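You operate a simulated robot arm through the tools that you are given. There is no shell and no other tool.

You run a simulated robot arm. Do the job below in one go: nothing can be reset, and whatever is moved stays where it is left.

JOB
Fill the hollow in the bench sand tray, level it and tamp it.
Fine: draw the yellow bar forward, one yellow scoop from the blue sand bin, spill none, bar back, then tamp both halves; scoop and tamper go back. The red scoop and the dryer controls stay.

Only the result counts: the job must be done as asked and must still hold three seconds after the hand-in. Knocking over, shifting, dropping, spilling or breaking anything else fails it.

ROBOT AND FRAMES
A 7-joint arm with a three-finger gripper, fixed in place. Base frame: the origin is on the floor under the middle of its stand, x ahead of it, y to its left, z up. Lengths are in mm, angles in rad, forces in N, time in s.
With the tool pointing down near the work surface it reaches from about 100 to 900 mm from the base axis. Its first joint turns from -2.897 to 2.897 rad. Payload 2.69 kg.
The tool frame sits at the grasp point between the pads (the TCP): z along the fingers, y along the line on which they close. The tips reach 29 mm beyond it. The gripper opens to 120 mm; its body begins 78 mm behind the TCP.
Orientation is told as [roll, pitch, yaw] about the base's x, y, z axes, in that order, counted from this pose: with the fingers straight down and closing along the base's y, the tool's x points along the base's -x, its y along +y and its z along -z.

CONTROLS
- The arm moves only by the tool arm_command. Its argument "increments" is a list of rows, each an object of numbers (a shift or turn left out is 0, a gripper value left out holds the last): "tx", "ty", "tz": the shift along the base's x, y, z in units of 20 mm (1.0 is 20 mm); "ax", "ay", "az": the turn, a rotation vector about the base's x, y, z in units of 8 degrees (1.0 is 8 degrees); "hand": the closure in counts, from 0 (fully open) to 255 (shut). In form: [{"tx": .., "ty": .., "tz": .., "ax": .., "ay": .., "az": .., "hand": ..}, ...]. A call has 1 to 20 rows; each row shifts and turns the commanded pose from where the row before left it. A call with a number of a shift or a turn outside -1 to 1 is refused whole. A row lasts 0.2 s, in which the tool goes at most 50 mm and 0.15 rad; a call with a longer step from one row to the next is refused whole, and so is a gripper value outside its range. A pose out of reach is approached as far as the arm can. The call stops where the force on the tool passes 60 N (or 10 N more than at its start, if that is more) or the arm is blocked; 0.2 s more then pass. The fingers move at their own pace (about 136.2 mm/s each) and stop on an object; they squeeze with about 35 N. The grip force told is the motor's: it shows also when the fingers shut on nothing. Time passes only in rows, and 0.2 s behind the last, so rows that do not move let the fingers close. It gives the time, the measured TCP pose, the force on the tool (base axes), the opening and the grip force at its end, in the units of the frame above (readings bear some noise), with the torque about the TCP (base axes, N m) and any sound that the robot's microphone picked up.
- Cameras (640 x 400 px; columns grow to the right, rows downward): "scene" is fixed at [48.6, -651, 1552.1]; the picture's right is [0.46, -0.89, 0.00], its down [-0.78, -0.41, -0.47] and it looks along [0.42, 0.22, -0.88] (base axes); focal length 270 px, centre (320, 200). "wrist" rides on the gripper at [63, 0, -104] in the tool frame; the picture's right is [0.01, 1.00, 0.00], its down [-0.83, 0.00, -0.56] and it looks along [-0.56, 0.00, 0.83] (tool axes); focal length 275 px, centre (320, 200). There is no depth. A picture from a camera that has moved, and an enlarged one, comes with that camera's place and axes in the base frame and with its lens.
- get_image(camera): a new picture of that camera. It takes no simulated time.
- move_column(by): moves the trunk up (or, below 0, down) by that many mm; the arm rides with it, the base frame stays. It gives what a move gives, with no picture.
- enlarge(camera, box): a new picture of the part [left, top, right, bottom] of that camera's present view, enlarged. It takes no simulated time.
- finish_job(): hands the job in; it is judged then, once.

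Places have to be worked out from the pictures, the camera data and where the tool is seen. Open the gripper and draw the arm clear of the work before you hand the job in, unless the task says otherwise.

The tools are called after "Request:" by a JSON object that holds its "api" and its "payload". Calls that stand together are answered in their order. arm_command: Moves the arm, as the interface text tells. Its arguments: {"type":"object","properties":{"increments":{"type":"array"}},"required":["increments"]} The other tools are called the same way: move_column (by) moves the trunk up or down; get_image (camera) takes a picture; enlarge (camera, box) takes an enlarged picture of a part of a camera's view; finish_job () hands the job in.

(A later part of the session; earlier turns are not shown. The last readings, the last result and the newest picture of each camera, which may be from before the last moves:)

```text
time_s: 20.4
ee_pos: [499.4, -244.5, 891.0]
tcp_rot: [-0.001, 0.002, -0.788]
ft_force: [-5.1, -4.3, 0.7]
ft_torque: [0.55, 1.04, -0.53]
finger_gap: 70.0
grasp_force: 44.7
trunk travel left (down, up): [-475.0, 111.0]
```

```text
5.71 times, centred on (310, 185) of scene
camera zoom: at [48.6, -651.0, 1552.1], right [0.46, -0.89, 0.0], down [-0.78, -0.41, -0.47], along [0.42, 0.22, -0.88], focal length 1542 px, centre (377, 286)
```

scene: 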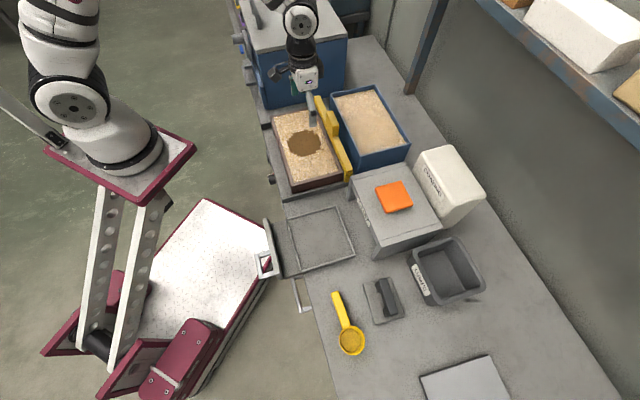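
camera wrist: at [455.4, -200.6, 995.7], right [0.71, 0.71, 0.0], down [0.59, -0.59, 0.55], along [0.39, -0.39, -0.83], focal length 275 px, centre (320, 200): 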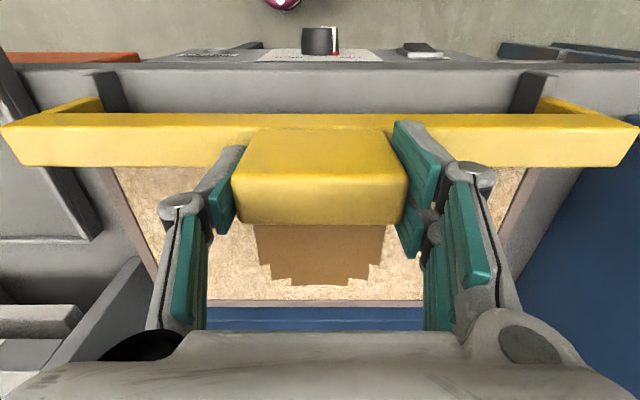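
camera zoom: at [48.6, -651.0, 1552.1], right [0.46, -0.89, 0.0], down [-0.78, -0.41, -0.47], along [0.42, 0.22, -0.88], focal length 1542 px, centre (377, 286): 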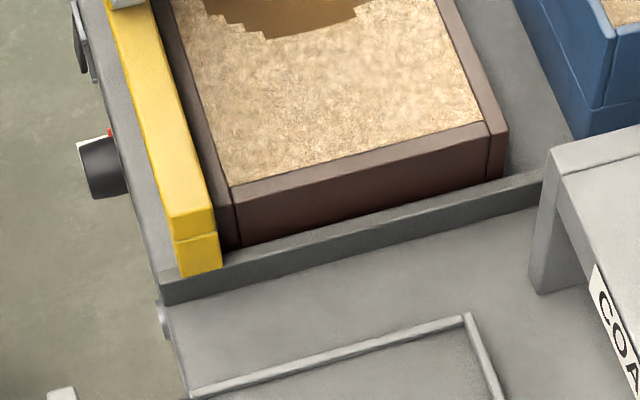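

The bar now rests on its rails just in front of the tray (f≈526) and the vertical load is gone. I'll open the grip and rise straight up, then check that the bar stayed put.

Request:
{"api": "arm_command", "payload": {"increments": [{"hand": 0}, {"hand": 0}, {"hand": 0}, {"tz": 0.5}, {"tz": 0.8}, {"tz": 1}, {"tz": 1}, {"tz": 1}, {"tz": 1}, {"tz": 0}]}}

Request:
{"api": "get_image", "payload": {"camera": "wrist"}}

Request:
{"api": "get_image", "payload": {"camera": "scene"}}

```text
time_s: 22.6
ee_pos: [500.4, -245.6, 995.7]
tcp_rot: [-0.002, 0.001, -0.788]
ft_force: [-0.3, 0.6, 0.8]
ft_torque: [-0.01, -0.01, -0.01]
finger_gap: 120.0
grasp_force: 0.1
trunk travel left (down, up): [-475.0, 111.0]
```

```text
taken
camera wrist: at [455.1, -200.4, 1101.4], right [0.7, 0.71, 0.0], down [0.59, -0.59, 0.56], along [0.39, -0.39, -0.83], focal length 275 px, centre (320, 200)
```

wrist: 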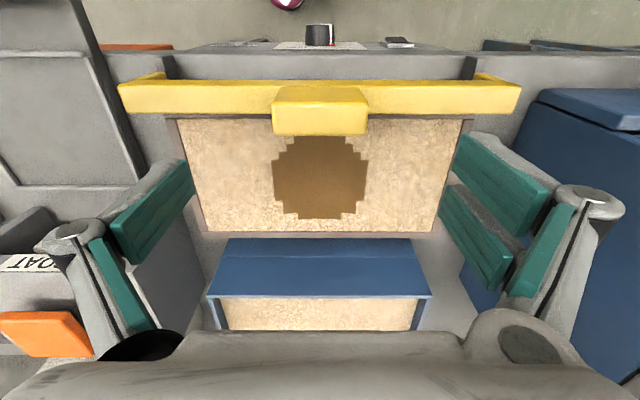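

```text
taken
```

scene: 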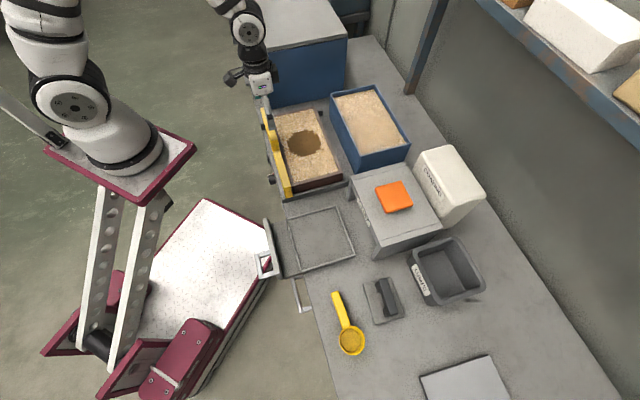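

The bar is parked in front and the hollow is fully uncovered. Now I'll go to the yellow scoop, with the hand yawed to -135° so the fingers will close across its handle and the camera looks along it.

Request:
{"api": "arm_command", "payload": {"increments": [{"tx": -0.833, "ty": -0.984, "tz": 0.03, "az": -0.624}, {"tx": -0.833, "ty": -0.984, "tz": 0.03, "az": -0.624}, {"tx": -0.833, "ty": -0.984, "az": -0.624}, {"tx": -0.833, "ty": -0.984, "az": -0.624}, {"tx": -0.833, "ty": -0.984, "az": -0.624}, {"tx": -0.833, "ty": -0.984, "az": -0.624}, {"tx": -0.833, "ty": -0.984, "az": -0.624}, {"tx": -0.833, "ty": -0.984, "az": -0.624}, {"tx": -0.833, "ty": -0.984, "az": -0.624}, {"tx": -0.833, "ty": -0.984, "az": -0.624}, {"tx": -0.833, "ty": -0.984, "az": -0.624}, {"tx": -0.833, "ty": -0.984, "az": -0.624}, {"tx": -0.833, "ty": -0.984, "az": -0.624}, {"tx": -0.833, "ty": -0.984, "az": -0.624}, {"tx": -0.833, "ty": -0.984, "az": -0.624}, {"tx": -0.833, "ty": -0.984, "az": -0.624}, {"tx": -0.833, "ty": -0.984, "az": -0.624}, {"tx": -0.833, "ty": -0.984, "az": -0.624}, {"tz": 0}]}}

Request:
{"api": "get_image", "payload": {"camera": "wrist"}}

Request:
{"api": "enlarge", "payload": {"camera": "scene", "box": [250, 60, 420, 200]}}

```text
time_s: 26.6
ee_pos: [199.4, -600.3, 998.8]
tcp_rot: [0.001, -0.001, -2.355]
ft_force: [-0.8, 0.0, -0.3]
ft_torque: [-0.03, 0.03, 0.03]
finger_gap: 120.4
grasp_force: 0.0
trunk travel left (down, up): [-475.0, 111.0]
```

```text
taken
camera wrist: at [243.0, -554.7, 1102.3], right [0.71, -0.7, 0.0], down [-0.58, -0.59, 0.56], along [-0.39, -0.4, -0.83], focal length 275 px, centre (320, 200)
```

wrist: 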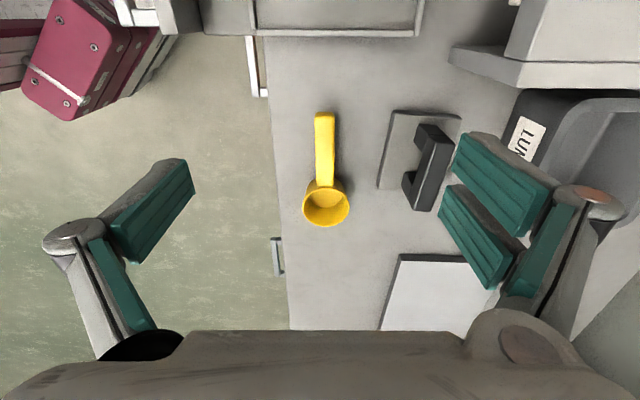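

```text
2.86 times, centred on (335, 130) of scene
camera zoom: at [48.6, -651.0, 1552.1], right [0.46, -0.89, 0.0], down [-0.78, -0.41, -0.47], along [0.42, 0.22, -0.88], focal length 771 px, centre (277, 400)
```

zoom: 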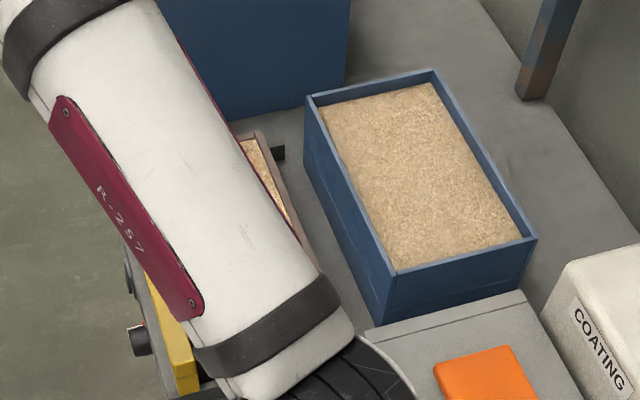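

The arm's forearm now appears over the tray in the scene view; I want to see the whole scene to check its clearance before going lower.

Request:
{"api": "get_image", "payload": {"camera": "scene"}}

Request:
{"api": "enlarge", "payload": {"camera": "wrist", "box": [250, 90, 470, 240]}}

```text
taken
```

scene: 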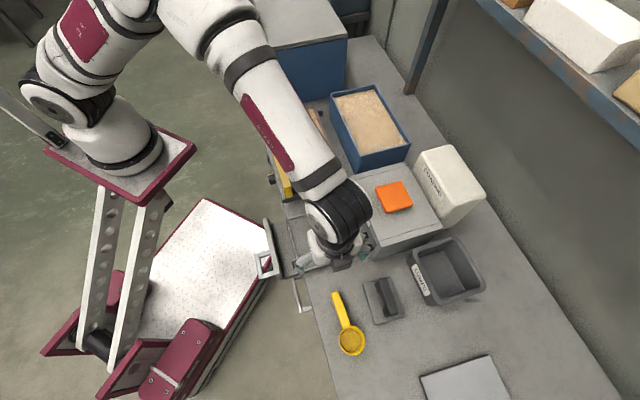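

```text
2.67 times, centred on (360, 165) of wrist
camera zoom: at [243.0, -554.7, 1102.3], right [0.71, -0.7, 0.0], down [-0.58, -0.59, 0.56], along [-0.39, -0.4, -0.83], focal length 734 px, centre (213, 293)
```

zoom: 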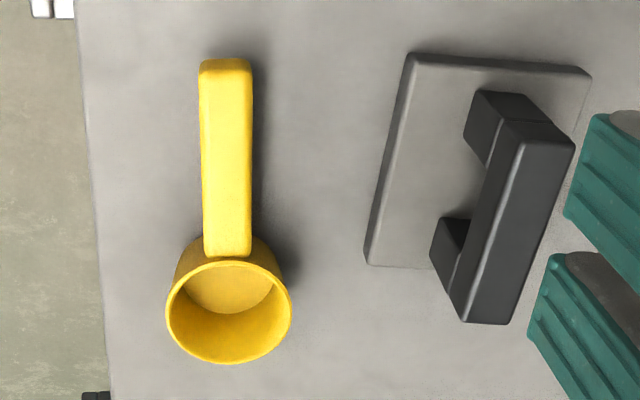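

The forearm is high and clear, and the scoop shows well: its handle runs along the bench direction at about (156, -651), cup near (90, -717). I'll go lower over the handle with a half-open grip and take a second view for heights.

Request:
{"api": "arm_command", "payload": {"increments": [{"tx": -0.43, "ty": -0.51, "tz": -0.95, "az": 0.15, "hand": 110}, {"tx": -0.43, "ty": -0.51, "tz": -0.95}, {"tx": -0.43, "ty": -0.51, "tz": -0.95}, {"tx": -0.43, "ty": -0.51, "tz": -0.95}, {"tx": -0.43, "ty": -0.51, "tz": -0.95}, {"tx": 0}]}}

Request:
{"api": "get_image", "payload": {"camera": "wrist"}}

Request:
{"api": "enlarge", "payload": {"camera": "wrist", "box": [220, 40, 480, 330]}}

Request:
{"api": "get_image", "payload": {"camera": "scene"}}

```text
time_s: 28.0
ee_pos: [156.5, -651.4, 903.9]
tcp_rot: [0.001, -0.001, -2.331]
ft_force: [-0.3, -1.0, 0.4]
ft_torque: [-0.06, 0.02, -0.03]
finger_gap: 68.5
grasp_force: 0.1
trunk travel left (down, up): [-475.0, 111.0]
```

```text
taken
camera wrist: at [199.9, -605.4, 1007.6], right [0.73, -0.69, 0.0], down [-0.57, -0.6, 0.56], along [-0.38, -0.4, -0.83], focal length 275 px, centre (320, 200)
```

wrist: 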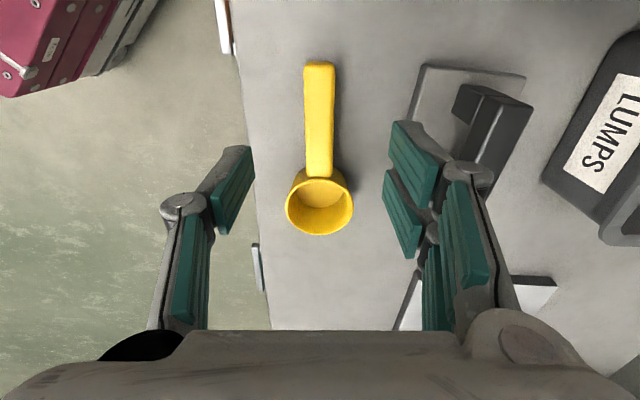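

```text
1.38 times, centred on (350, 185) of wrist
camera zoom: at [199.9, -605.4, 1007.6], right [0.73, -0.69, 0.0], down [-0.57, -0.6, 0.56], along [-0.38, -0.4, -0.83], focal length 380 px, centre (279, 221)
```

zoom: 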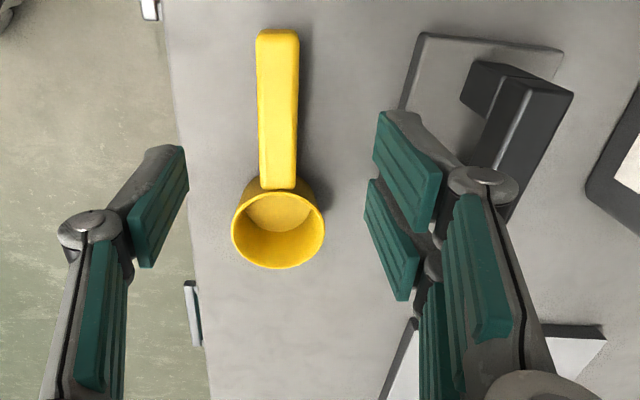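

```text
taken
```

scene: 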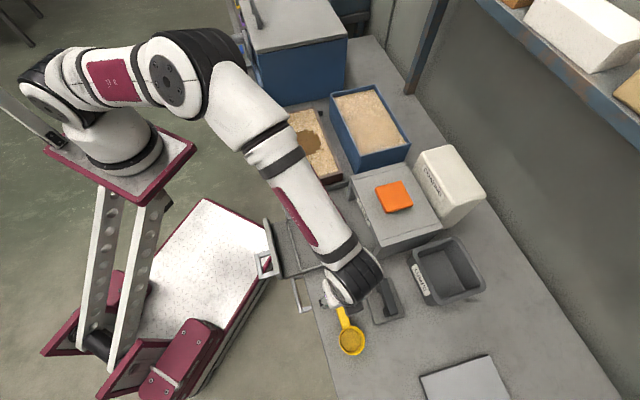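

From two views I put the cup rim at z≈783 (diameter ≈68 mm) and the handle's line under the tool. I'll descend to TCP z≈792, so the tips end about 12 mm above the bench.

Request:
{"api": "arm_command", "payload": {"increments": [{"tz": -0.9}, {"tz": -0.9}, {"tz": -0.9}, {"tz": -0.9}, {"tz": -0.9}, {"tz": -0.6}, {"tz": -0.5}, {"tz": 0}]}}

Request:
{"api": "get_image", "payload": {"camera": "wrist"}}

Request:
{"api": "get_image", "payload": {"camera": "scene"}}

```text
time_s: 29.8
ee_pos: [155.5, -651.1, 790.4]
tcp_rot: [0.0, 0.001, -2.334]
ft_force: [0.6, -0.4, 0.6]
ft_torque: [0.01, 0.04, 0.0]
finger_gap: 68.2
grasp_force: 0.1
trunk travel left (down, up): [-475.0, 111.0]
```

```text
taken
camera wrist: at [199.7, -604.9, 895.8], right [0.73, -0.69, 0.0], down [-0.57, -0.6, 0.56], along [-0.38, -0.4, -0.83], focal length 275 px, centre (320, 200)
```

wrist: 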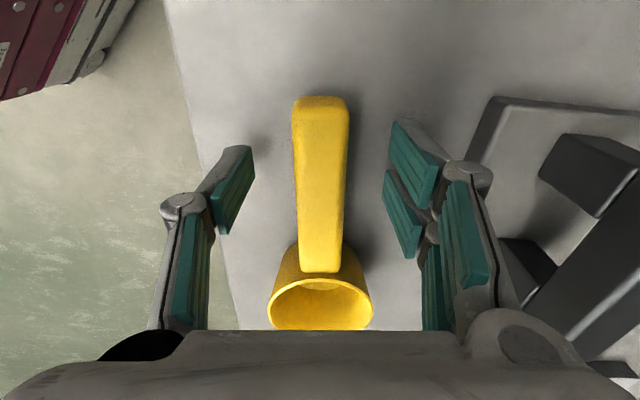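

```text
taken
```

scene: 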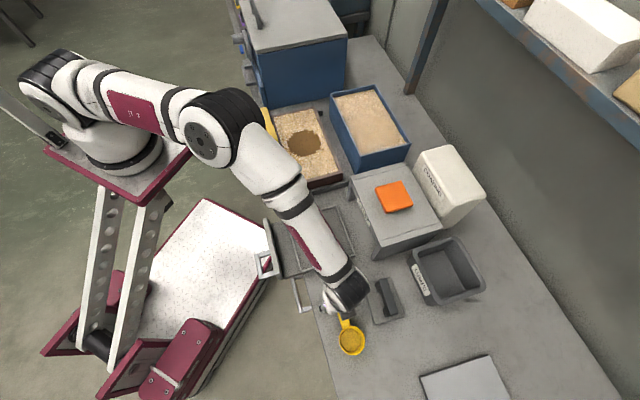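

The handle lies midway between the pads and nothing is touched. I'll close the grip on the handle.

Request:
{"api": "arm_command", "payload": {"increments": [{"hand": 255}, {"hand": 255}, {"hand": 255}, {"hand": 255}]}}

Request:
{"api": "get_image", "payload": {"camera": "wrist"}}

```text
time_s: 30.8
ee_pos: [157.1, -650.4, 790.3]
tcp_rot: [0.0, -0.001, -2.334]
ft_force: [1.0, 0.5, -0.9]
ft_torque: [0.03, -0.02, 0.05]
finger_gap: 23.5
grasp_force: 34.5
trunk travel left (down, up): [-475.0, 111.0]
```

```text
taken
camera wrist: at [199.8, -604.8, 895.9], right [0.73, -0.69, 0.0], down [-0.57, -0.6, 0.56], along [-0.38, -0.4, -0.83], focal length 275 px, centre (320, 200)
```

wrist: 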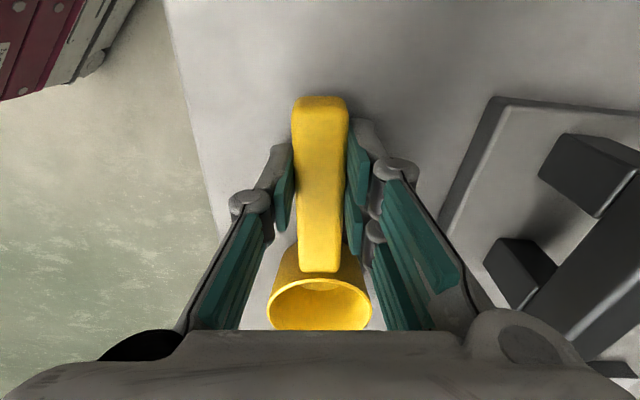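

Grip is firm at 23.5 mm. Lifting the scoop straight up gently.

Request:
{"api": "arm_command", "payload": {"increments": [{"tz": 0.3}, {"tz": 0.5}, {"tz": 0.7}, {"tz": 0.9}, {"tz": 0.9}, {"tz": 0.9}, {"tz": 0.9}, {"tz": 0.9}, {"tz": 0.9}, {"tz": 0.9}, {"tz": 0}]}}

Request:
{"api": "get_image", "payload": {"camera": "wrist"}}

Request:
{"api": "get_image", "payload": {"camera": "scene"}}

```text
time_s: 33.2
ee_pos: [156.0, -651.1, 946.0]
tcp_rot: [0.001, -0.001, -2.333]
ft_force: [-0.4, 0.0, -1.1]
ft_torque: [0.05, 0.0, -0.04]
finger_gap: 23.3
grasp_force: 35.2
trunk travel left (down, up): [-475.0, 111.0]
```

```text
taken
camera wrist: at [199.7, -604.8, 1051.7], right [0.73, -0.69, 0.0], down [-0.57, -0.6, 0.56], along [-0.38, -0.4, -0.83], focal length 275 px, centre (320, 200)
```

wrist: 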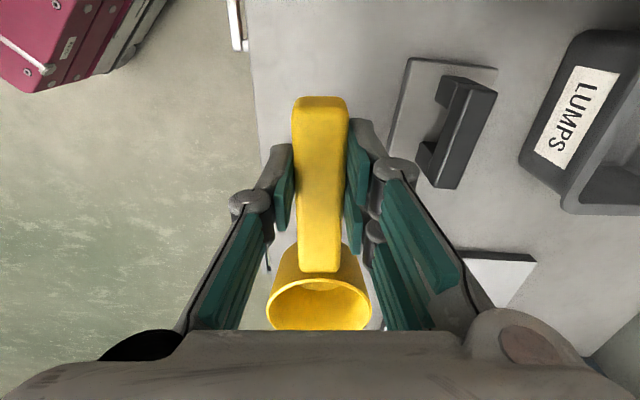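

```text
taken
```

scene: 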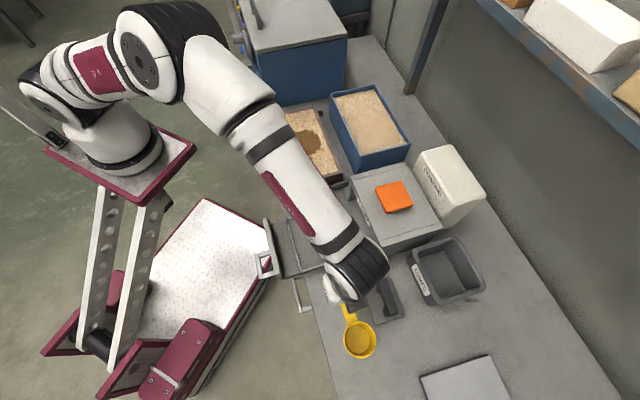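

The scoop is held firmly (same place in view). I'll raise to ~z 1010 and carry it over to the blue bin keeping this yaw, in two legs.

Request:
{"api": "arm_command", "payload": {"increments": [{"tz": 0.9}, {"tz": 0.9}, {"tz": 0.9}, {"tz": 0.5}, {"tx": 0.9, "ty": 0.3}, {"tx": 0.9, "ty": 0.3}, {"tx": 0.9, "ty": 0.3}, {"tx": 0.9, "ty": 0.3}, {"tx": 0.9, "ty": 0.3}, {"tx": 0.9, "ty": 0.3}, {"tx": 0.9, "ty": 0.3}, {"tx": 0.9, "ty": 0.3}, {"tx": 0.9, "ty": 0.3}, {"tx": 0.9, "ty": 0.3}, {"tx": 0.9, "ty": 0.3}, {"tx": 0.9, "ty": 0.3}, {"tx": 0.9, "ty": 0.3}, {"tx": 0.9, "ty": 0.3}, {"tx": 0.9, "ty": 0.3}]}}

Request:
{"api": "get_image", "payload": {"camera": "scene"}}

Request:
{"api": "get_image", "payload": {"camera": "wrist"}}

```text
time_s: 37.2
ee_pos: [428.3, -561.2, 1011.8]
tcp_rot: [0.0, -0.001, -2.335]
ft_force: [0.0, -0.4, -0.6]
ft_torque: [0.07, -0.05, -0.02]
finger_gap: 23.4
grasp_force: 35.2
trunk travel left (down, up): [-475.0, 111.0]
```

```text
taken
```

scene: 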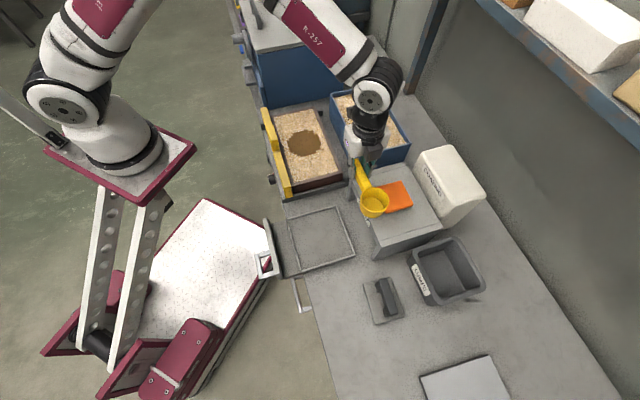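

```text
taken
camera wrist: at [470.8, -514.7, 1115.2], right [0.73, -0.69, 0.0], down [-0.57, -0.6, 0.56], along [-0.38, -0.4, -0.83], focal length 275 px, centre (320, 200)
```

wrist: 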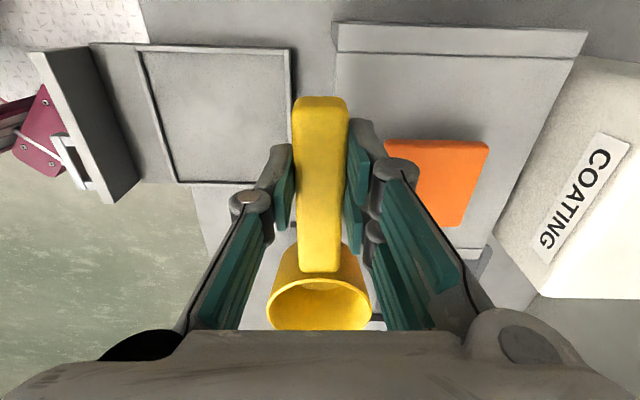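

All clear so far; the COAT box with the orange block is well below the cup. Continuing to above the bin.

Request:
{"api": "arm_command", "payload": {"increments": [{"tx": 0.95, "ty": 0.32}, {"tx": 0.95, "ty": 0.32}, {"tx": 0.95, "ty": 0.32}, {"tx": 0.95, "ty": 0.32}, {"tx": 0.95, "ty": 0.32}, {"tx": 0.95, "ty": 0.32}, {"tx": 0.95, "ty": 0.32}, {"tx": 0.95, "ty": 0.32}, {"tx": 0.95, "ty": 0.32}, {"tx": 0.95, "ty": 0.32}, {"tx": 0.95, "ty": 0.32}, {"tx": 0.95, "ty": 0.32}, {"tx": 0}]}}

Request:
{"api": "get_image", "payload": {"camera": "scene"}}

Request:
{"api": "get_image", "payload": {"camera": "wrist"}}

```text
time_s: 40.0
ee_pos: [655.3, -484.1, 1010.7]
tcp_rot: [0.0, 0.0, -2.333]
ft_force: [0.7, 0.2, -0.6]
ft_torque: [0.01, -0.06, -0.02]
finger_gap: 23.5
grasp_force: 35.2
trunk travel left (down, up): [-475.0, 111.0]
```

```text
taken
```

scene: 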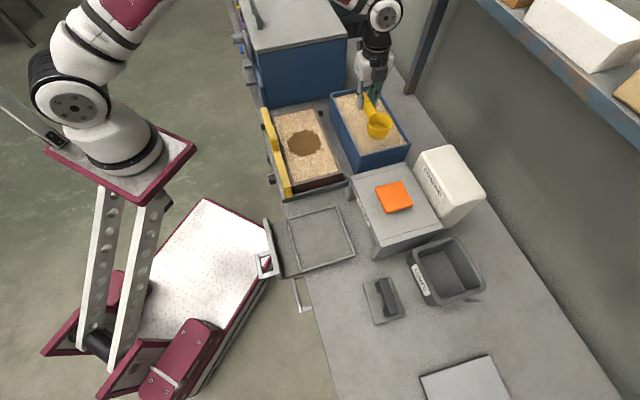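

```text
taken
camera wrist: at [698.7, -437.8, 1115.1], right [0.73, -0.69, 0.0], down [-0.57, -0.6, 0.56], along [-0.38, -0.4, -0.83], focal length 275 px, centre (320, 200)
```

wrist: 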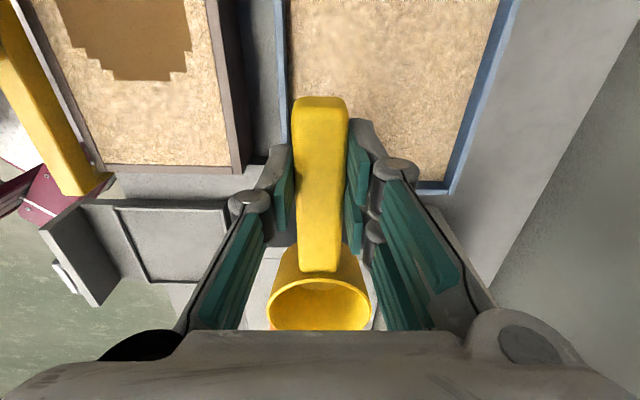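

The bin lies squarely below. I'll zoom in to judge the sand level against the rim.

Request:
{"api": "enlarge", "payload": {"camera": "wrist", "box": [400, 0, 560, 220]}}

Request:
{"api": "enlarge", "payload": {"camera": "scene", "box": [310, 50, 430, 180]}}

```text
1.82 times, centred on (480, 110) of wrist
camera zoom: at [698.7, -437.8, 1115.1], right [0.73, -0.69, 0.0], down [-0.57, -0.6, 0.56], along [-0.38, -0.4, -0.83], focal length 500 px, centre (29, 364)
```

zoom: 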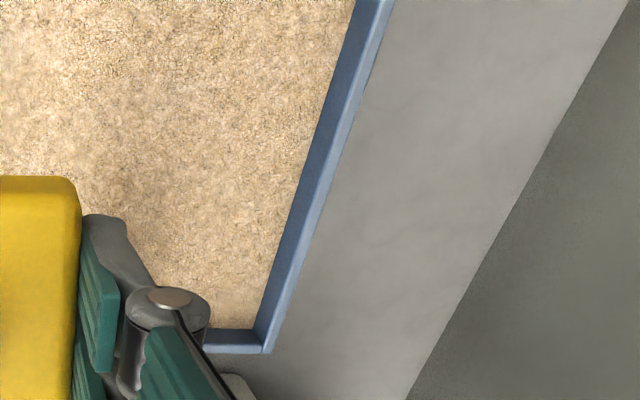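

```text
3.08 times, centred on (370, 115) of scene
camera zoom: at [48.6, -651.0, 1552.1], right [0.46, -0.89, 0.0], down [-0.78, -0.41, -0.47], along [0.42, 0.22, -0.88], focal length 830 px, centre (166, 462)
```

zoom: 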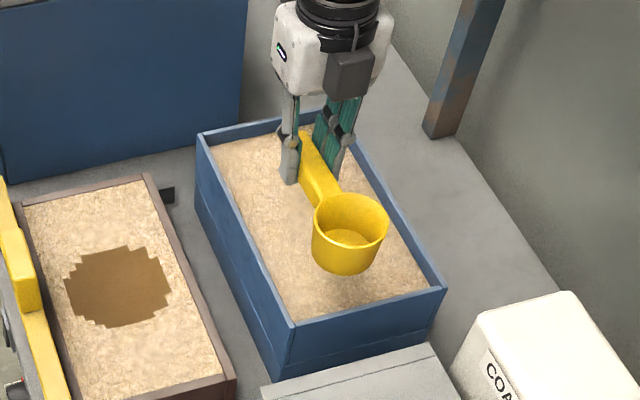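

Sand level in the bin is about z≈857, 14 mm under the rim; inner space f≈776–940, u≈36–324. I'll place the hand towards the far end of the bin and tip the scoop nose-down 32° while still high above it.

Request:
{"api": "arm_command", "payload": {"increments": [{"tx": 0.85, "ty": 0.555}, {"tx": 0.85, "ty": 0.555}, {"tx": 0.85, "ty": 0.555}, {"tx": 0.85, "ty": 0.555}, {"tx": 0.85, "ty": 0.555}, {"tx": 0.85, "ty": 0.555}, {"tx": 0.85, "ty": 0.555}, {"ax": 0.707, "ay": -0.707}, {"ax": 0.707, "ay": -0.707}, {"ax": 0.707, "ay": -0.707}, {"ax": 0.707, "ay": -0.707}, {"tx": 0}]}}

Request:
{"api": "get_image", "payload": {"camera": "scene"}}

Request:
{"api": "enlarge", "payload": {"camera": "scene", "box": [310, 30, 430, 180]}}

Request:
{"api": "get_image", "payload": {"camera": "wrist"}}

```text
time_s: 42.6
ee_pos: [773.1, -405.7, 1011.0]
tcp_rot: [0.015, 0.56, -2.33]
ft_force: [0.1, -0.5, -1.0]
ft_torque: [0.03, -0.03, 0.01]
finger_gap: 23.4
grasp_force: 34.8
trunk travel left (down, up): [-475.0, 111.0]
```

```text
taken
```

scene: 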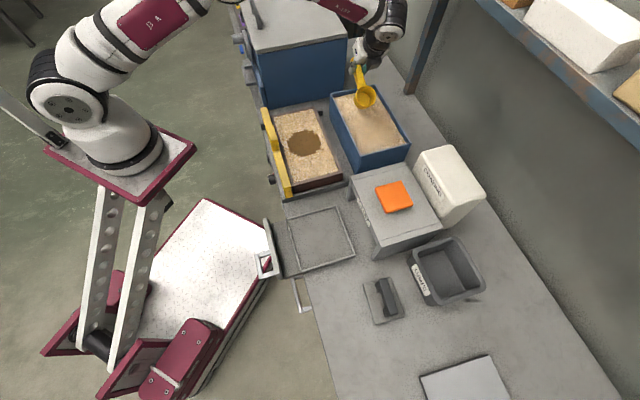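

```text
2.67 times, centred on (370, 105) of scene
camera zoom: at [48.6, -651.0, 1552.1], right [0.46, -0.89, 0.0], down [-0.78, -0.41, -0.47], along [0.42, 0.22, -0.88], focal length 720 px, centre (187, 453)
```

zoom: 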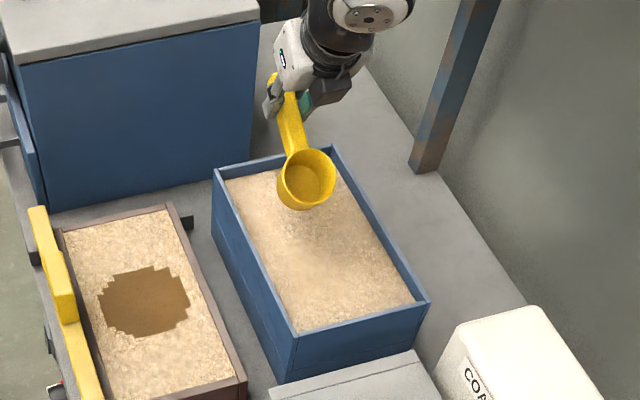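

```text
taken
camera wrist: at [770.7, -406.5, 1133.2], right [0.72, -0.69, 0.01], down [-0.69, -0.72, 0.03], along [-0.01, -0.03, -1.0], focal length 275 px, centre (320, 200)
```

wrist: 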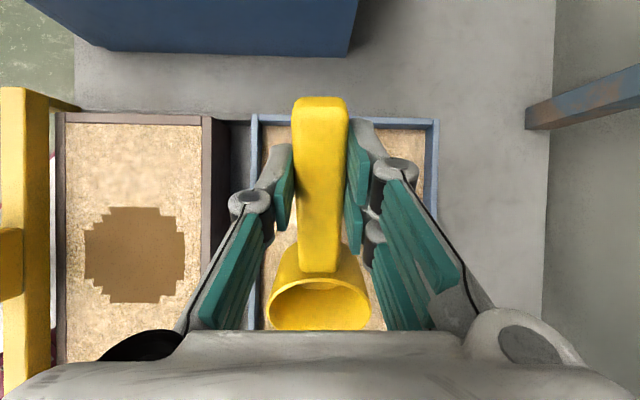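

The wrist looks straight down now; the cup is over the bin well inside the walls (TCP u≈260, f≈833). I'll lower until the lip just nears the sand, then dig in slowly.

Request:
{"api": "arm_command", "payload": {"increments": [{"tz": -0.7}, {"tz": -0.8}, {"tz": -0.8}, {"tz": -0.8}, {"tz": -0.4}, {"tz": 0}]}}

Request:
{"api": "enlarge", "payload": {"camera": "scene", "box": [310, 30, 430, 180]}}

Request:
{"api": "get_image", "payload": {"camera": "wrist"}}

```text
time_s: 44.0
ee_pos: [773.8, -406.4, 940.8]
tcp_rot: [0.015, 0.559, -2.33]
ft_force: [-0.3, 1.1, -1.4]
ft_torque: [0.05, -0.05, 0.01]
finger_gap: 23.4
grasp_force: 35.1
trunk travel left (down, up): [-475.0, 111.0]
```

```text
2.67 times, centred on (370, 105) of scene
camera zoom: at [48.6, -651.0, 1552.1], right [0.46, -0.89, 0.0], down [-0.78, -0.41, -0.47], along [0.42, 0.22, -0.88], focal length 720 px, centre (187, 453)
```

zoom: 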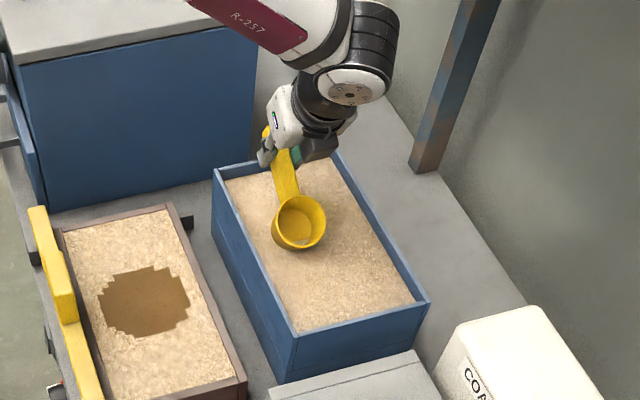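

```text
taken
camera wrist: at [770.9, -406.3, 1063.2], right [0.72, -0.69, 0.01], down [-0.69, -0.72, 0.03], along [-0.01, -0.03, -1.0], focal length 275 px, centre (320, 200)
```

wrist: 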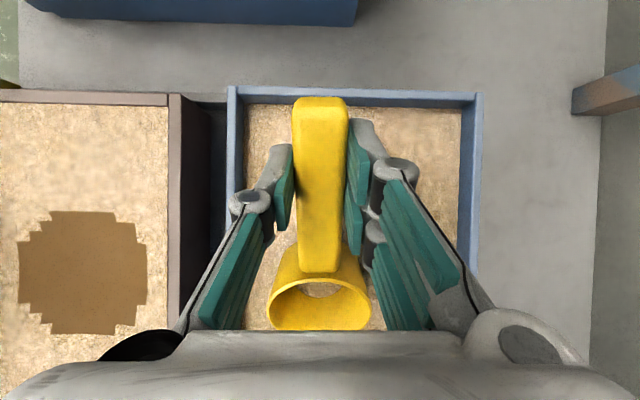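

The cup's bottom edge is entering the sand with no reaction force, so the sand yields. Digging in: slowly down to about z 907 with the nose down.

Request:
{"api": "arm_command", "payload": {"increments": [{"tz": -0.4}, {"tz": -0.4}, {"tz": -0.4}, {"tz": -0.4}, {"tz": 0}]}}

Request:
{"api": "enlarge", "payload": {"camera": "scene", "box": [310, 30, 430, 180]}}

Request:
{"api": "get_image", "payload": {"camera": "wrist"}}

```text
time_s: 45.2
ee_pos: [774.4, -405.6, 907.8]
tcp_rot: [0.015, 0.558, -2.331]
ft_force: [-0.3, -0.5, -2.2]
ft_torque: [0.07, -0.08, 0.03]
finger_gap: 23.6
grasp_force: 35.2
trunk travel left (down, up): [-475.0, 111.0]
```

```text
2.67 times, centred on (370, 105) of scene
camera zoom: at [48.6, -651.0, 1552.1], right [0.46, -0.89, 0.0], down [-0.78, -0.41, -0.47], along [0.42, 0.22, -0.88], focal length 720 px, centre (187, 453)
```

zoom: 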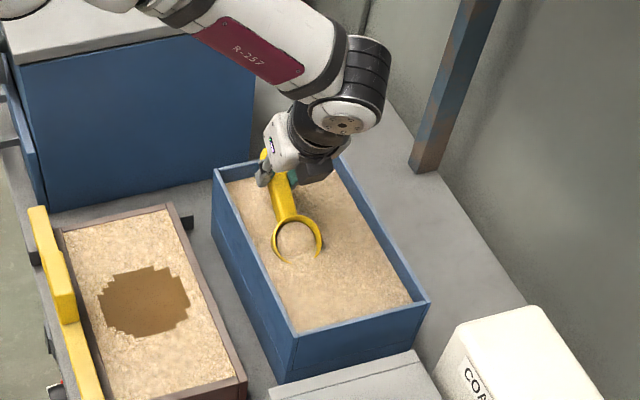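

```text
taken
camera wrist: at [770.7, -406.4, 1031.1], right [0.72, -0.69, 0.01], down [-0.69, -0.72, 0.03], along [-0.01, -0.03, -1.0], focal length 275 px, centre (320, 200)
```

wrist: 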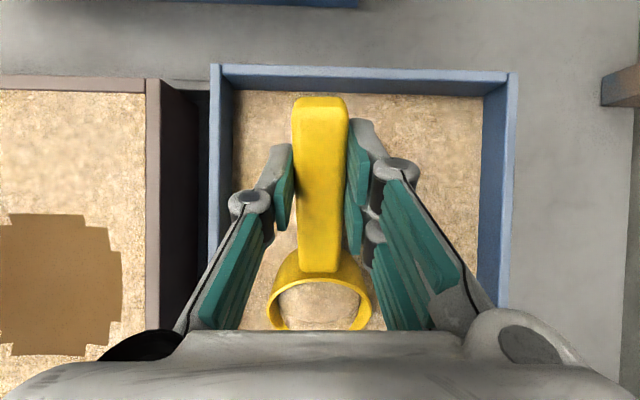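

The weight reading rises (-1.1 to -2.2 N), so sand is entering the cup. Now I'll sweep forward while levelling the scoop under the surface.

Request:
{"api": "arm_command", "payload": {"increments": [{"tx": -0.18, "ty": -0.18, "tz": -0.7, "ax": -0.707, "ay": 0.707}, {"tx": -0.244, "ty": -0.244, "tz": -0.625, "ax": -0.707, "ay": 0.707}, {"tx": -0.304, "ty": -0.304, "tz": -0.66, "ax": -0.707, "ay": 0.707}, {"tx": -0.371, "ty": -0.371, "tz": -0.675, "ax": -0.707, "ay": 0.707}, {"tx": 0}]}}

Request:
{"api": "enlarge", "payload": {"camera": "scene", "box": [310, 30, 430, 180]}}

Request:
{"api": "get_image", "payload": {"camera": "wrist"}}

```text
time_s: 46.4
ee_pos: [751.9, -429.0, 855.4]
tcp_rot: [0.0, -0.001, -2.333]
ft_force: [0.3, -0.4, -2.8]
ft_torque: [0.11, -0.08, 0.0]
finger_gap: 23.4
grasp_force: 34.9
trunk travel left (down, up): [-475.0, 111.0]
```

```text
2.67 times, centred on (370, 105) of scene
camera zoom: at [48.6, -651.0, 1552.1], right [0.46, -0.89, 0.0], down [-0.78, -0.41, -0.47], along [0.42, 0.22, -0.88], focal length 720 px, centre (187, 453)
```

zoom: 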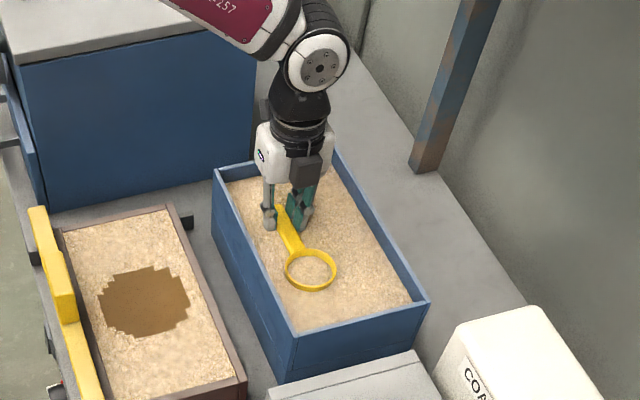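

```text
taken
camera wrist: at [795.3, -382.6, 960.3], right [0.73, -0.69, 0.0], down [-0.57, -0.6, 0.56], along [-0.38, -0.41, -0.83], focal length 275 px, centre (320, 200)
```

wrist: 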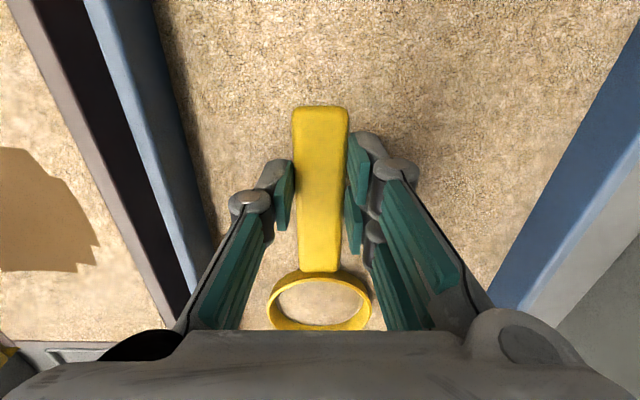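

The scoop is level in the sand with its rim just at the surface, weight now -2.8 N. I'll dip it 8 mm deeper to be sure it is full, then lift slowly and level to just above the sand.

Request:
{"api": "arm_command", "payload": {"increments": [{"tz": -0.4}, {"tz": 0}, {"tz": 0}]}}

Request:
{"api": "enlarge", "payload": {"camera": "wrist", "box": [220, 200, 420, 340]}}

Request:
{"api": "enlarge", "payload": {"camera": "scene", "box": [350, 100, 400, 150]}}

```text
time_s: 47.2
ee_pos: [751.9, -426.6, 847.7]
tcp_rot: [-0.001, -0.001, -2.333]
ft_force: [-0.1, 1.2, -3.0]
ft_torque: [0.11, -0.08, 0.0]
finger_gap: 23.3
grasp_force: 34.9
trunk travel left (down, up): [-475.0, 111.0]
```

```text
2.86 times, centred on (320, 270) of wrist
camera zoom: at [795.1, -382.0, 952.2], right [0.73, -0.69, 0.0], down [-0.57, -0.6, 0.56], along [-0.38, -0.4, -0.83], focal length 786 px, centre (320, 0)
```

zoom: 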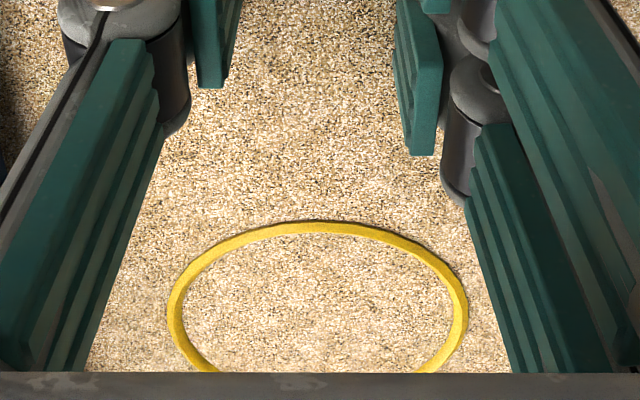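

```text
8.00 times, centred on (375, 125) of scene
camera zoom: at [48.6, -651.0, 1552.1], right [0.46, -0.89, 0.0], down [-0.78, -0.41, -0.47], along [0.42, 0.22, -0.88], focal length 2159 px, centre (-120, 800)
```

zoom: 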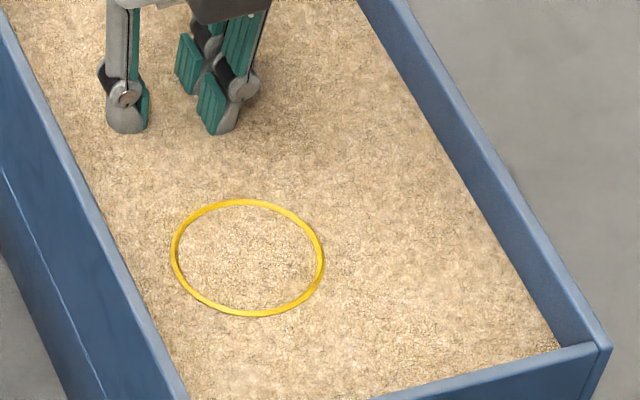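

Only a thin ring of the rim shows above the sand. A further 5 mm submerges the mouth fully; then I lift slowly and level.

Request:
{"api": "arm_command", "payload": {"increments": [{"tz": -0.25}, {"tz": 0}, {"tz": 0}, {"tz": 0.2}, {"tz": 0.3}, {"tz": 0.3}, {"tz": 0.3}, {"tz": 0.3}, {"tz": 0.3}, {"tz": 0.3}, {"tz": 0}, {"tz": 0}]}}

Request:
{"api": "get_image", "payload": {"camera": "wrist"}}

Request:
{"api": "enlarge", "payload": {"camera": "scene", "box": [340, 90, 410, 160]}}

```text
time_s: 49.8
ee_pos: [751.7, -428.5, 882.0]
tcp_rot: [0.001, 0.0, -2.335]
ft_force: [0.3, 0.2, -2.0]
ft_torque: [0.08, -0.11, 0.0]
finger_gap: 23.5
grasp_force: 35.0
trunk travel left (down, up): [-475.0, 111.0]
```

```text
taken
camera wrist: at [794.7, -382.6, 987.5], right [0.73, -0.69, 0.0], down [-0.57, -0.6, 0.56], along [-0.38, -0.4, -0.83], focal length 275 px, centre (320, 200)
```

wrist: 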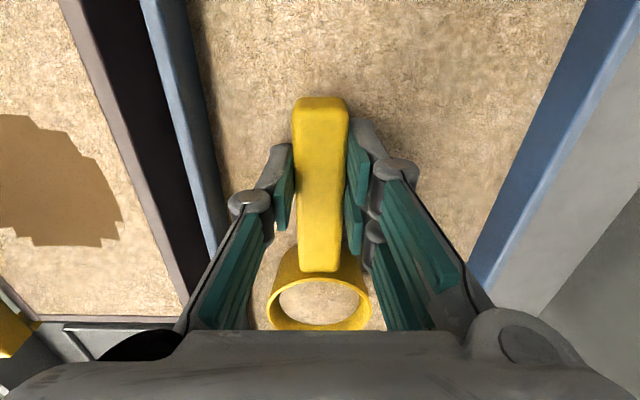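

```text
5.71 times, centred on (375, 125) of scene
camera zoom: at [48.6, -651.0, 1552.1], right [0.46, -0.89, 0.0], down [-0.78, -0.41, -0.47], along [0.42, 0.22, -0.88], focal length 1542 px, centre (6, 629)
```

zoom: 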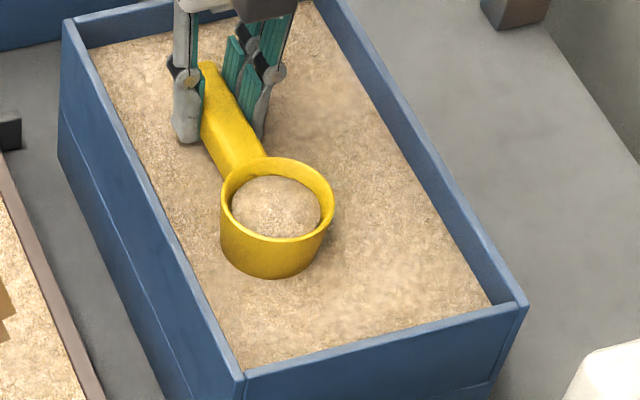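

The cup came up with sand in it. I'll zoom in to judge how full it is.

Request:
{"api": "enlarge", "payload": {"camera": "scene", "box": [360, 110, 392, 142]}}

Request:
{"api": "enlarge", "payload": {"camera": "wrist", "box": [240, 230, 400, 340]}}

Request:
{"api": "arm_command", "payload": {"increments": [{"tz": 0}, {"tz": 0}]}}

```text
12.50 times, centred on (376, 126) of scene
camera zoom: at [48.6, -651.0, 1552.1], right [0.46, -0.89, 0.0], down [-0.78, -0.41, -0.47], along [0.42, 0.22, -0.88], focal length 3374 px, centre (-380, 1125)
```

zoom: 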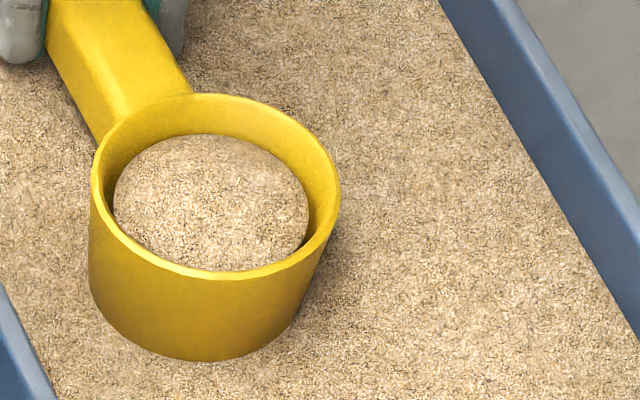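

```text
3.64 times, centred on (320, 285) of wrist
camera zoom: at [794.7, -382.6, 987.5], right [0.73, -0.69, 0.0], down [-0.57, -0.6, 0.56], along [-0.38, -0.4, -0.83], focal length 1001 px, centre (320, -109)
```

zoom: 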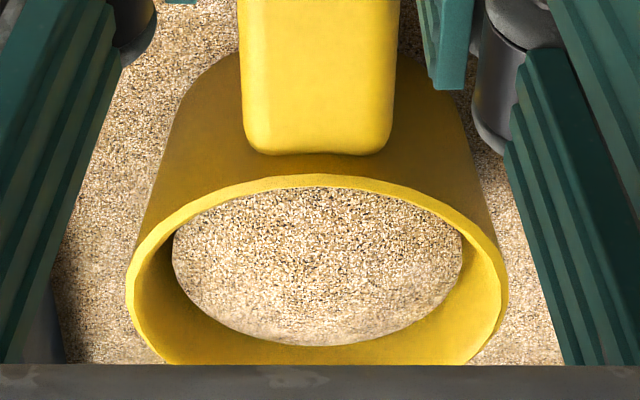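

```text
time_s: 50.4
ee_pos: [751.0, -429.1, 881.8]
tcp_rot: [0.0, -0.001, -2.334]
ft_force: [0.4, 0.4, -2.3]
ft_torque: [0.12, -0.1, -0.01]
finger_gap: 23.2
grasp_force: 35.0
trunk travel left (down, up): [-475.0, 111.0]
```

The sand sits a few millimetres below the rim and neither weight nor torque grew with the deeper dip, so I take it as one full scoop. I'll lift it level and gently clear of the bin.

Request:
{"api": "arm_command", "payload": {"increments": [{"tz": 0.15}, {"tz": 0.3}, {"tz": 0.4}, {"tz": 0.4}, {"tz": 0.4}, {"tz": 0.4}, {"tz": 0.4}, {"tz": 0.4}, {"tz": 0.3}, {"tz": 0.15}, {"tz": 0.05}, {"tz": 0}]}}

Request:
{"api": "enlarge", "payload": {"camera": "scene", "box": [310, 50, 430, 180]}}

Request:
{"api": "get_image", "payload": {"camera": "wrist"}}

```text
time_s: 53.0
ee_pos: [752.7, -429.7, 950.2]
tcp_rot: [0.0, 0.0, -2.334]
ft_force: [-0.8, 0.0, -3.0]
ft_torque: [0.1, -0.14, -0.02]
finger_gap: 23.5
grasp_force: 35.2
trunk travel left (down, up): [-475.0, 111.0]
```

```text
3.08 times, centred on (370, 115) of scene
camera zoom: at [48.6, -651.0, 1552.1], right [0.46, -0.89, 0.0], down [-0.78, -0.41, -0.47], along [0.42, 0.22, -0.88], focal length 830 px, centre (166, 462)
```

zoom: 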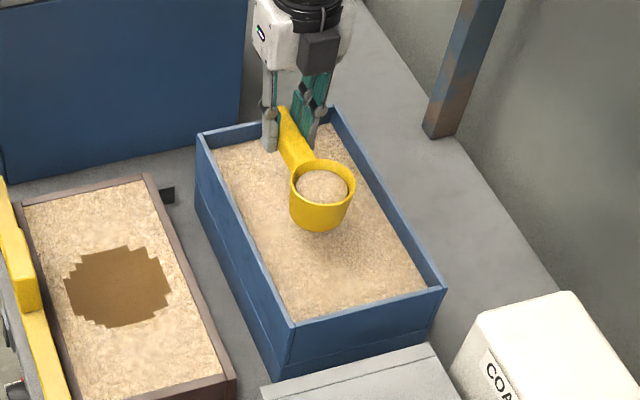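

```text
taken
camera wrist: at [795.0, -382.3, 1054.6], right [0.73, -0.69, 0.0], down [-0.57, -0.6, 0.56], along [-0.38, -0.4, -0.83], focal length 275 px, centre (320, 200)
```

wrist: 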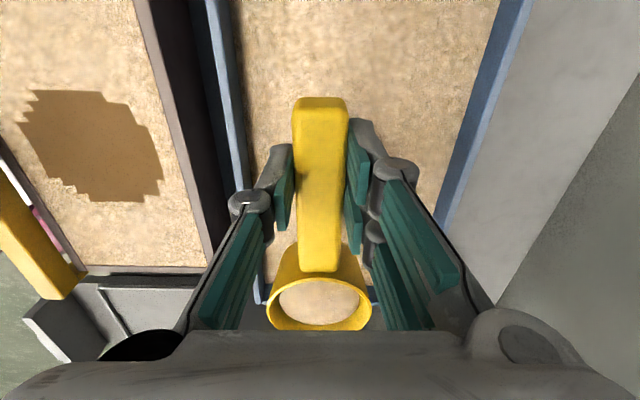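

Sand is settled in the cup, none fell. I'll traverse smoothly, level, to the point where the cup is over the hollow (TCP about (641, -248)).

Request:
{"api": "arm_command", "payload": {"increments": [{"tx": -0.094, "ty": 0.153}, {"tx": -0.19, "ty": 0.306}, {"tx": -0.313, "ty": 0.51}, {"tx": -0.313, "ty": 0.51}, {"tx": -0.313, "ty": 0.51}, {"tx": -0.313, "ty": 0.51}, {"tx": -0.313, "ty": 0.51}, {"tx": -0.313, "ty": 0.51}, {"tx": -0.313, "ty": 0.51}, {"tx": -0.313, "ty": 0.51}, {"tx": -0.313, "ty": 0.51}, {"tx": -0.313, "ty": 0.51}, {"tx": -0.313, "ty": 0.51}, {"tx": -0.313, "ty": 0.51}, {"tx": -0.313, "ty": 0.51}, {"tx": -0.313, "ty": 0.51}, {"tx": -0.313, "ty": 0.51}, {"tx": -0.313, "ty": 0.51}, {"tx": -0.19, "ty": 0.306}, {"tx": -0.094, "ty": 0.153}]}}

Request:
{"api": "get_image", "payload": {"camera": "scene"}}

Request:
{"api": "get_image", "payload": {"camera": "wrist"}}

Request:
{"api": "enlarge", "payload": {"camera": "scene", "box": [250, 50, 380, 200]}}

```text
time_s: 57.2
ee_pos: [639.2, -247.7, 950.3]
tcp_rot: [0.0, -0.001, -2.335]
ft_force: [0.6, -0.6, -2.1]
ft_torque: [0.12, -0.09, 0.01]
finger_gap: 23.4
grasp_force: 34.9
trunk travel left (down, up): [-475.0, 111.0]
```

```text
taken
```

scene: 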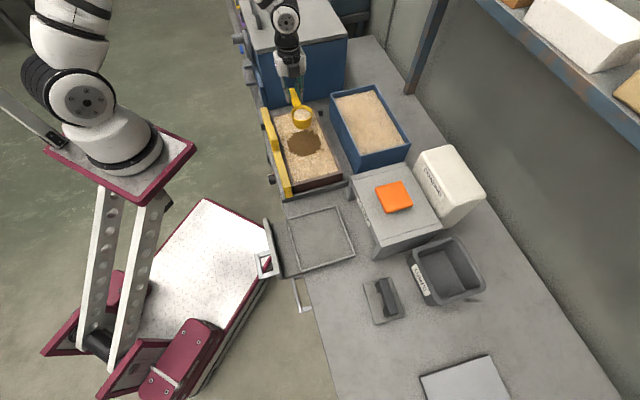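

```text
taken
camera wrist: at [682.5, -200.8, 1054.5], right [0.73, -0.69, 0.0], down [-0.57, -0.6, 0.56], along [-0.38, -0.4, -0.83], focal length 275 px, centre (320, 200)
```

wrist: 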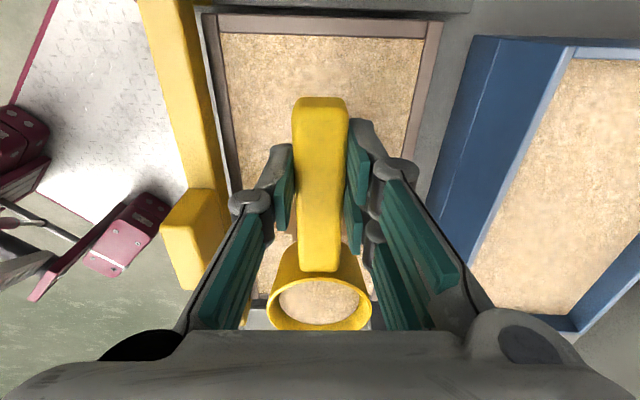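

```text
2.67 times, centred on (315, 125) of scene
camera zoom: at [48.6, -651.0, 1552.1], right [0.46, -0.89, 0.0], down [-0.78, -0.41, -0.47], along [0.42, 0.22, -0.88], focal length 720 px, centre (333, 400)
```

zoom: 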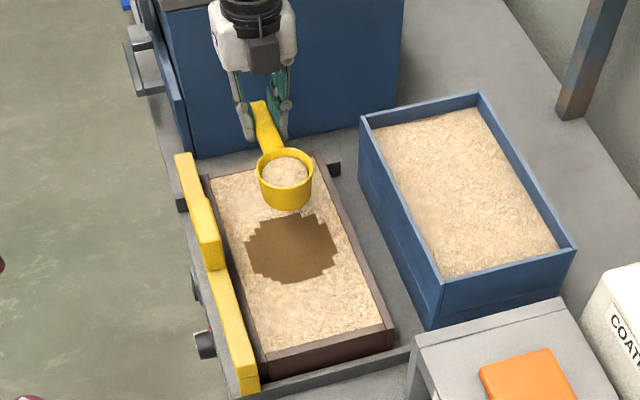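

The cup hangs over the hollow centre (cup at u≈179, f≈629). I'll begin tipping nose-down, first to 32° while rising slightly, and watch where the sand goes and whether the arm follows.

Request:
{"api": "arm_command", "payload": {"increments": [{"tz": 0.3, "ax": 0.722, "ay": -0.691}, {"tz": 0.3, "ax": 0.722, "ay": -0.691}, {"tz": 0.3, "ax": 0.722, "ay": -0.691}, {"tz": 0.2, "ax": 0.722, "ay": -0.691}]}}

Request:
{"api": "enlarge", "payload": {"camera": "scene", "box": [250, 50, 380, 200]}}

Request:
{"api": "get_image", "payload": {"camera": "wrist"}}

```text
time_s: 58.2
ee_pos: [639.7, -246.0, 972.2]
tcp_rot: [0.001, 0.561, -2.332]
ft_force: [0.1, 0.6, -1.8]
ft_torque: [-0.04, -0.04, -0.02]
finger_gap: 23.3
grasp_force: 34.7
trunk travel left (down, up): [-475.0, 111.0]
```

```text
2.67 times, centred on (315, 125) of scene
camera zoom: at [48.6, -651.0, 1552.1], right [0.46, -0.89, 0.0], down [-0.78, -0.41, -0.47], along [0.42, 0.22, -0.88], focal length 720 px, centre (333, 400)
```

zoom: 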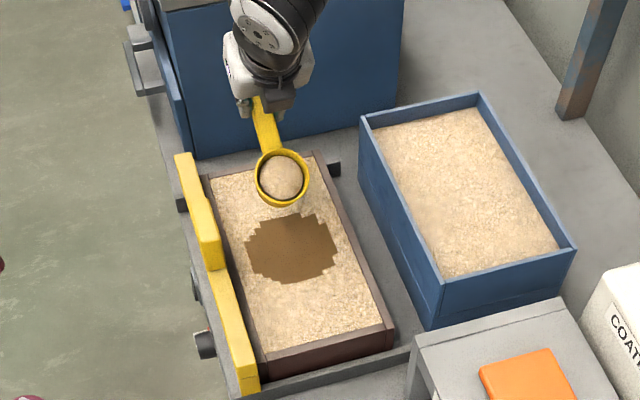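

```text
taken
camera wrist: at [638.0, -246.9, 1094.6], right [0.73, -0.69, 0.0], down [-0.69, -0.73, 0.03], along [-0.02, -0.02, -1.0], focal length 275 px, centre (320, 200)
```

wrist: 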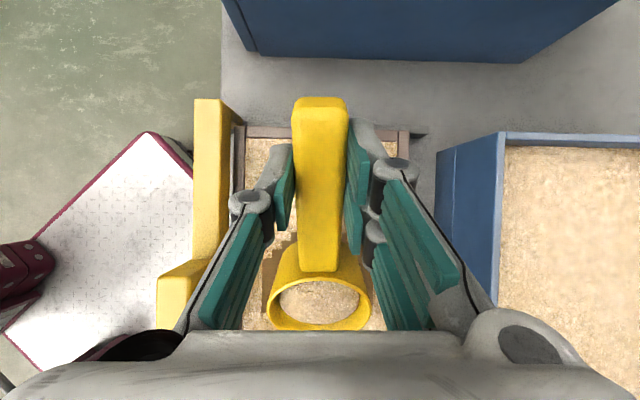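

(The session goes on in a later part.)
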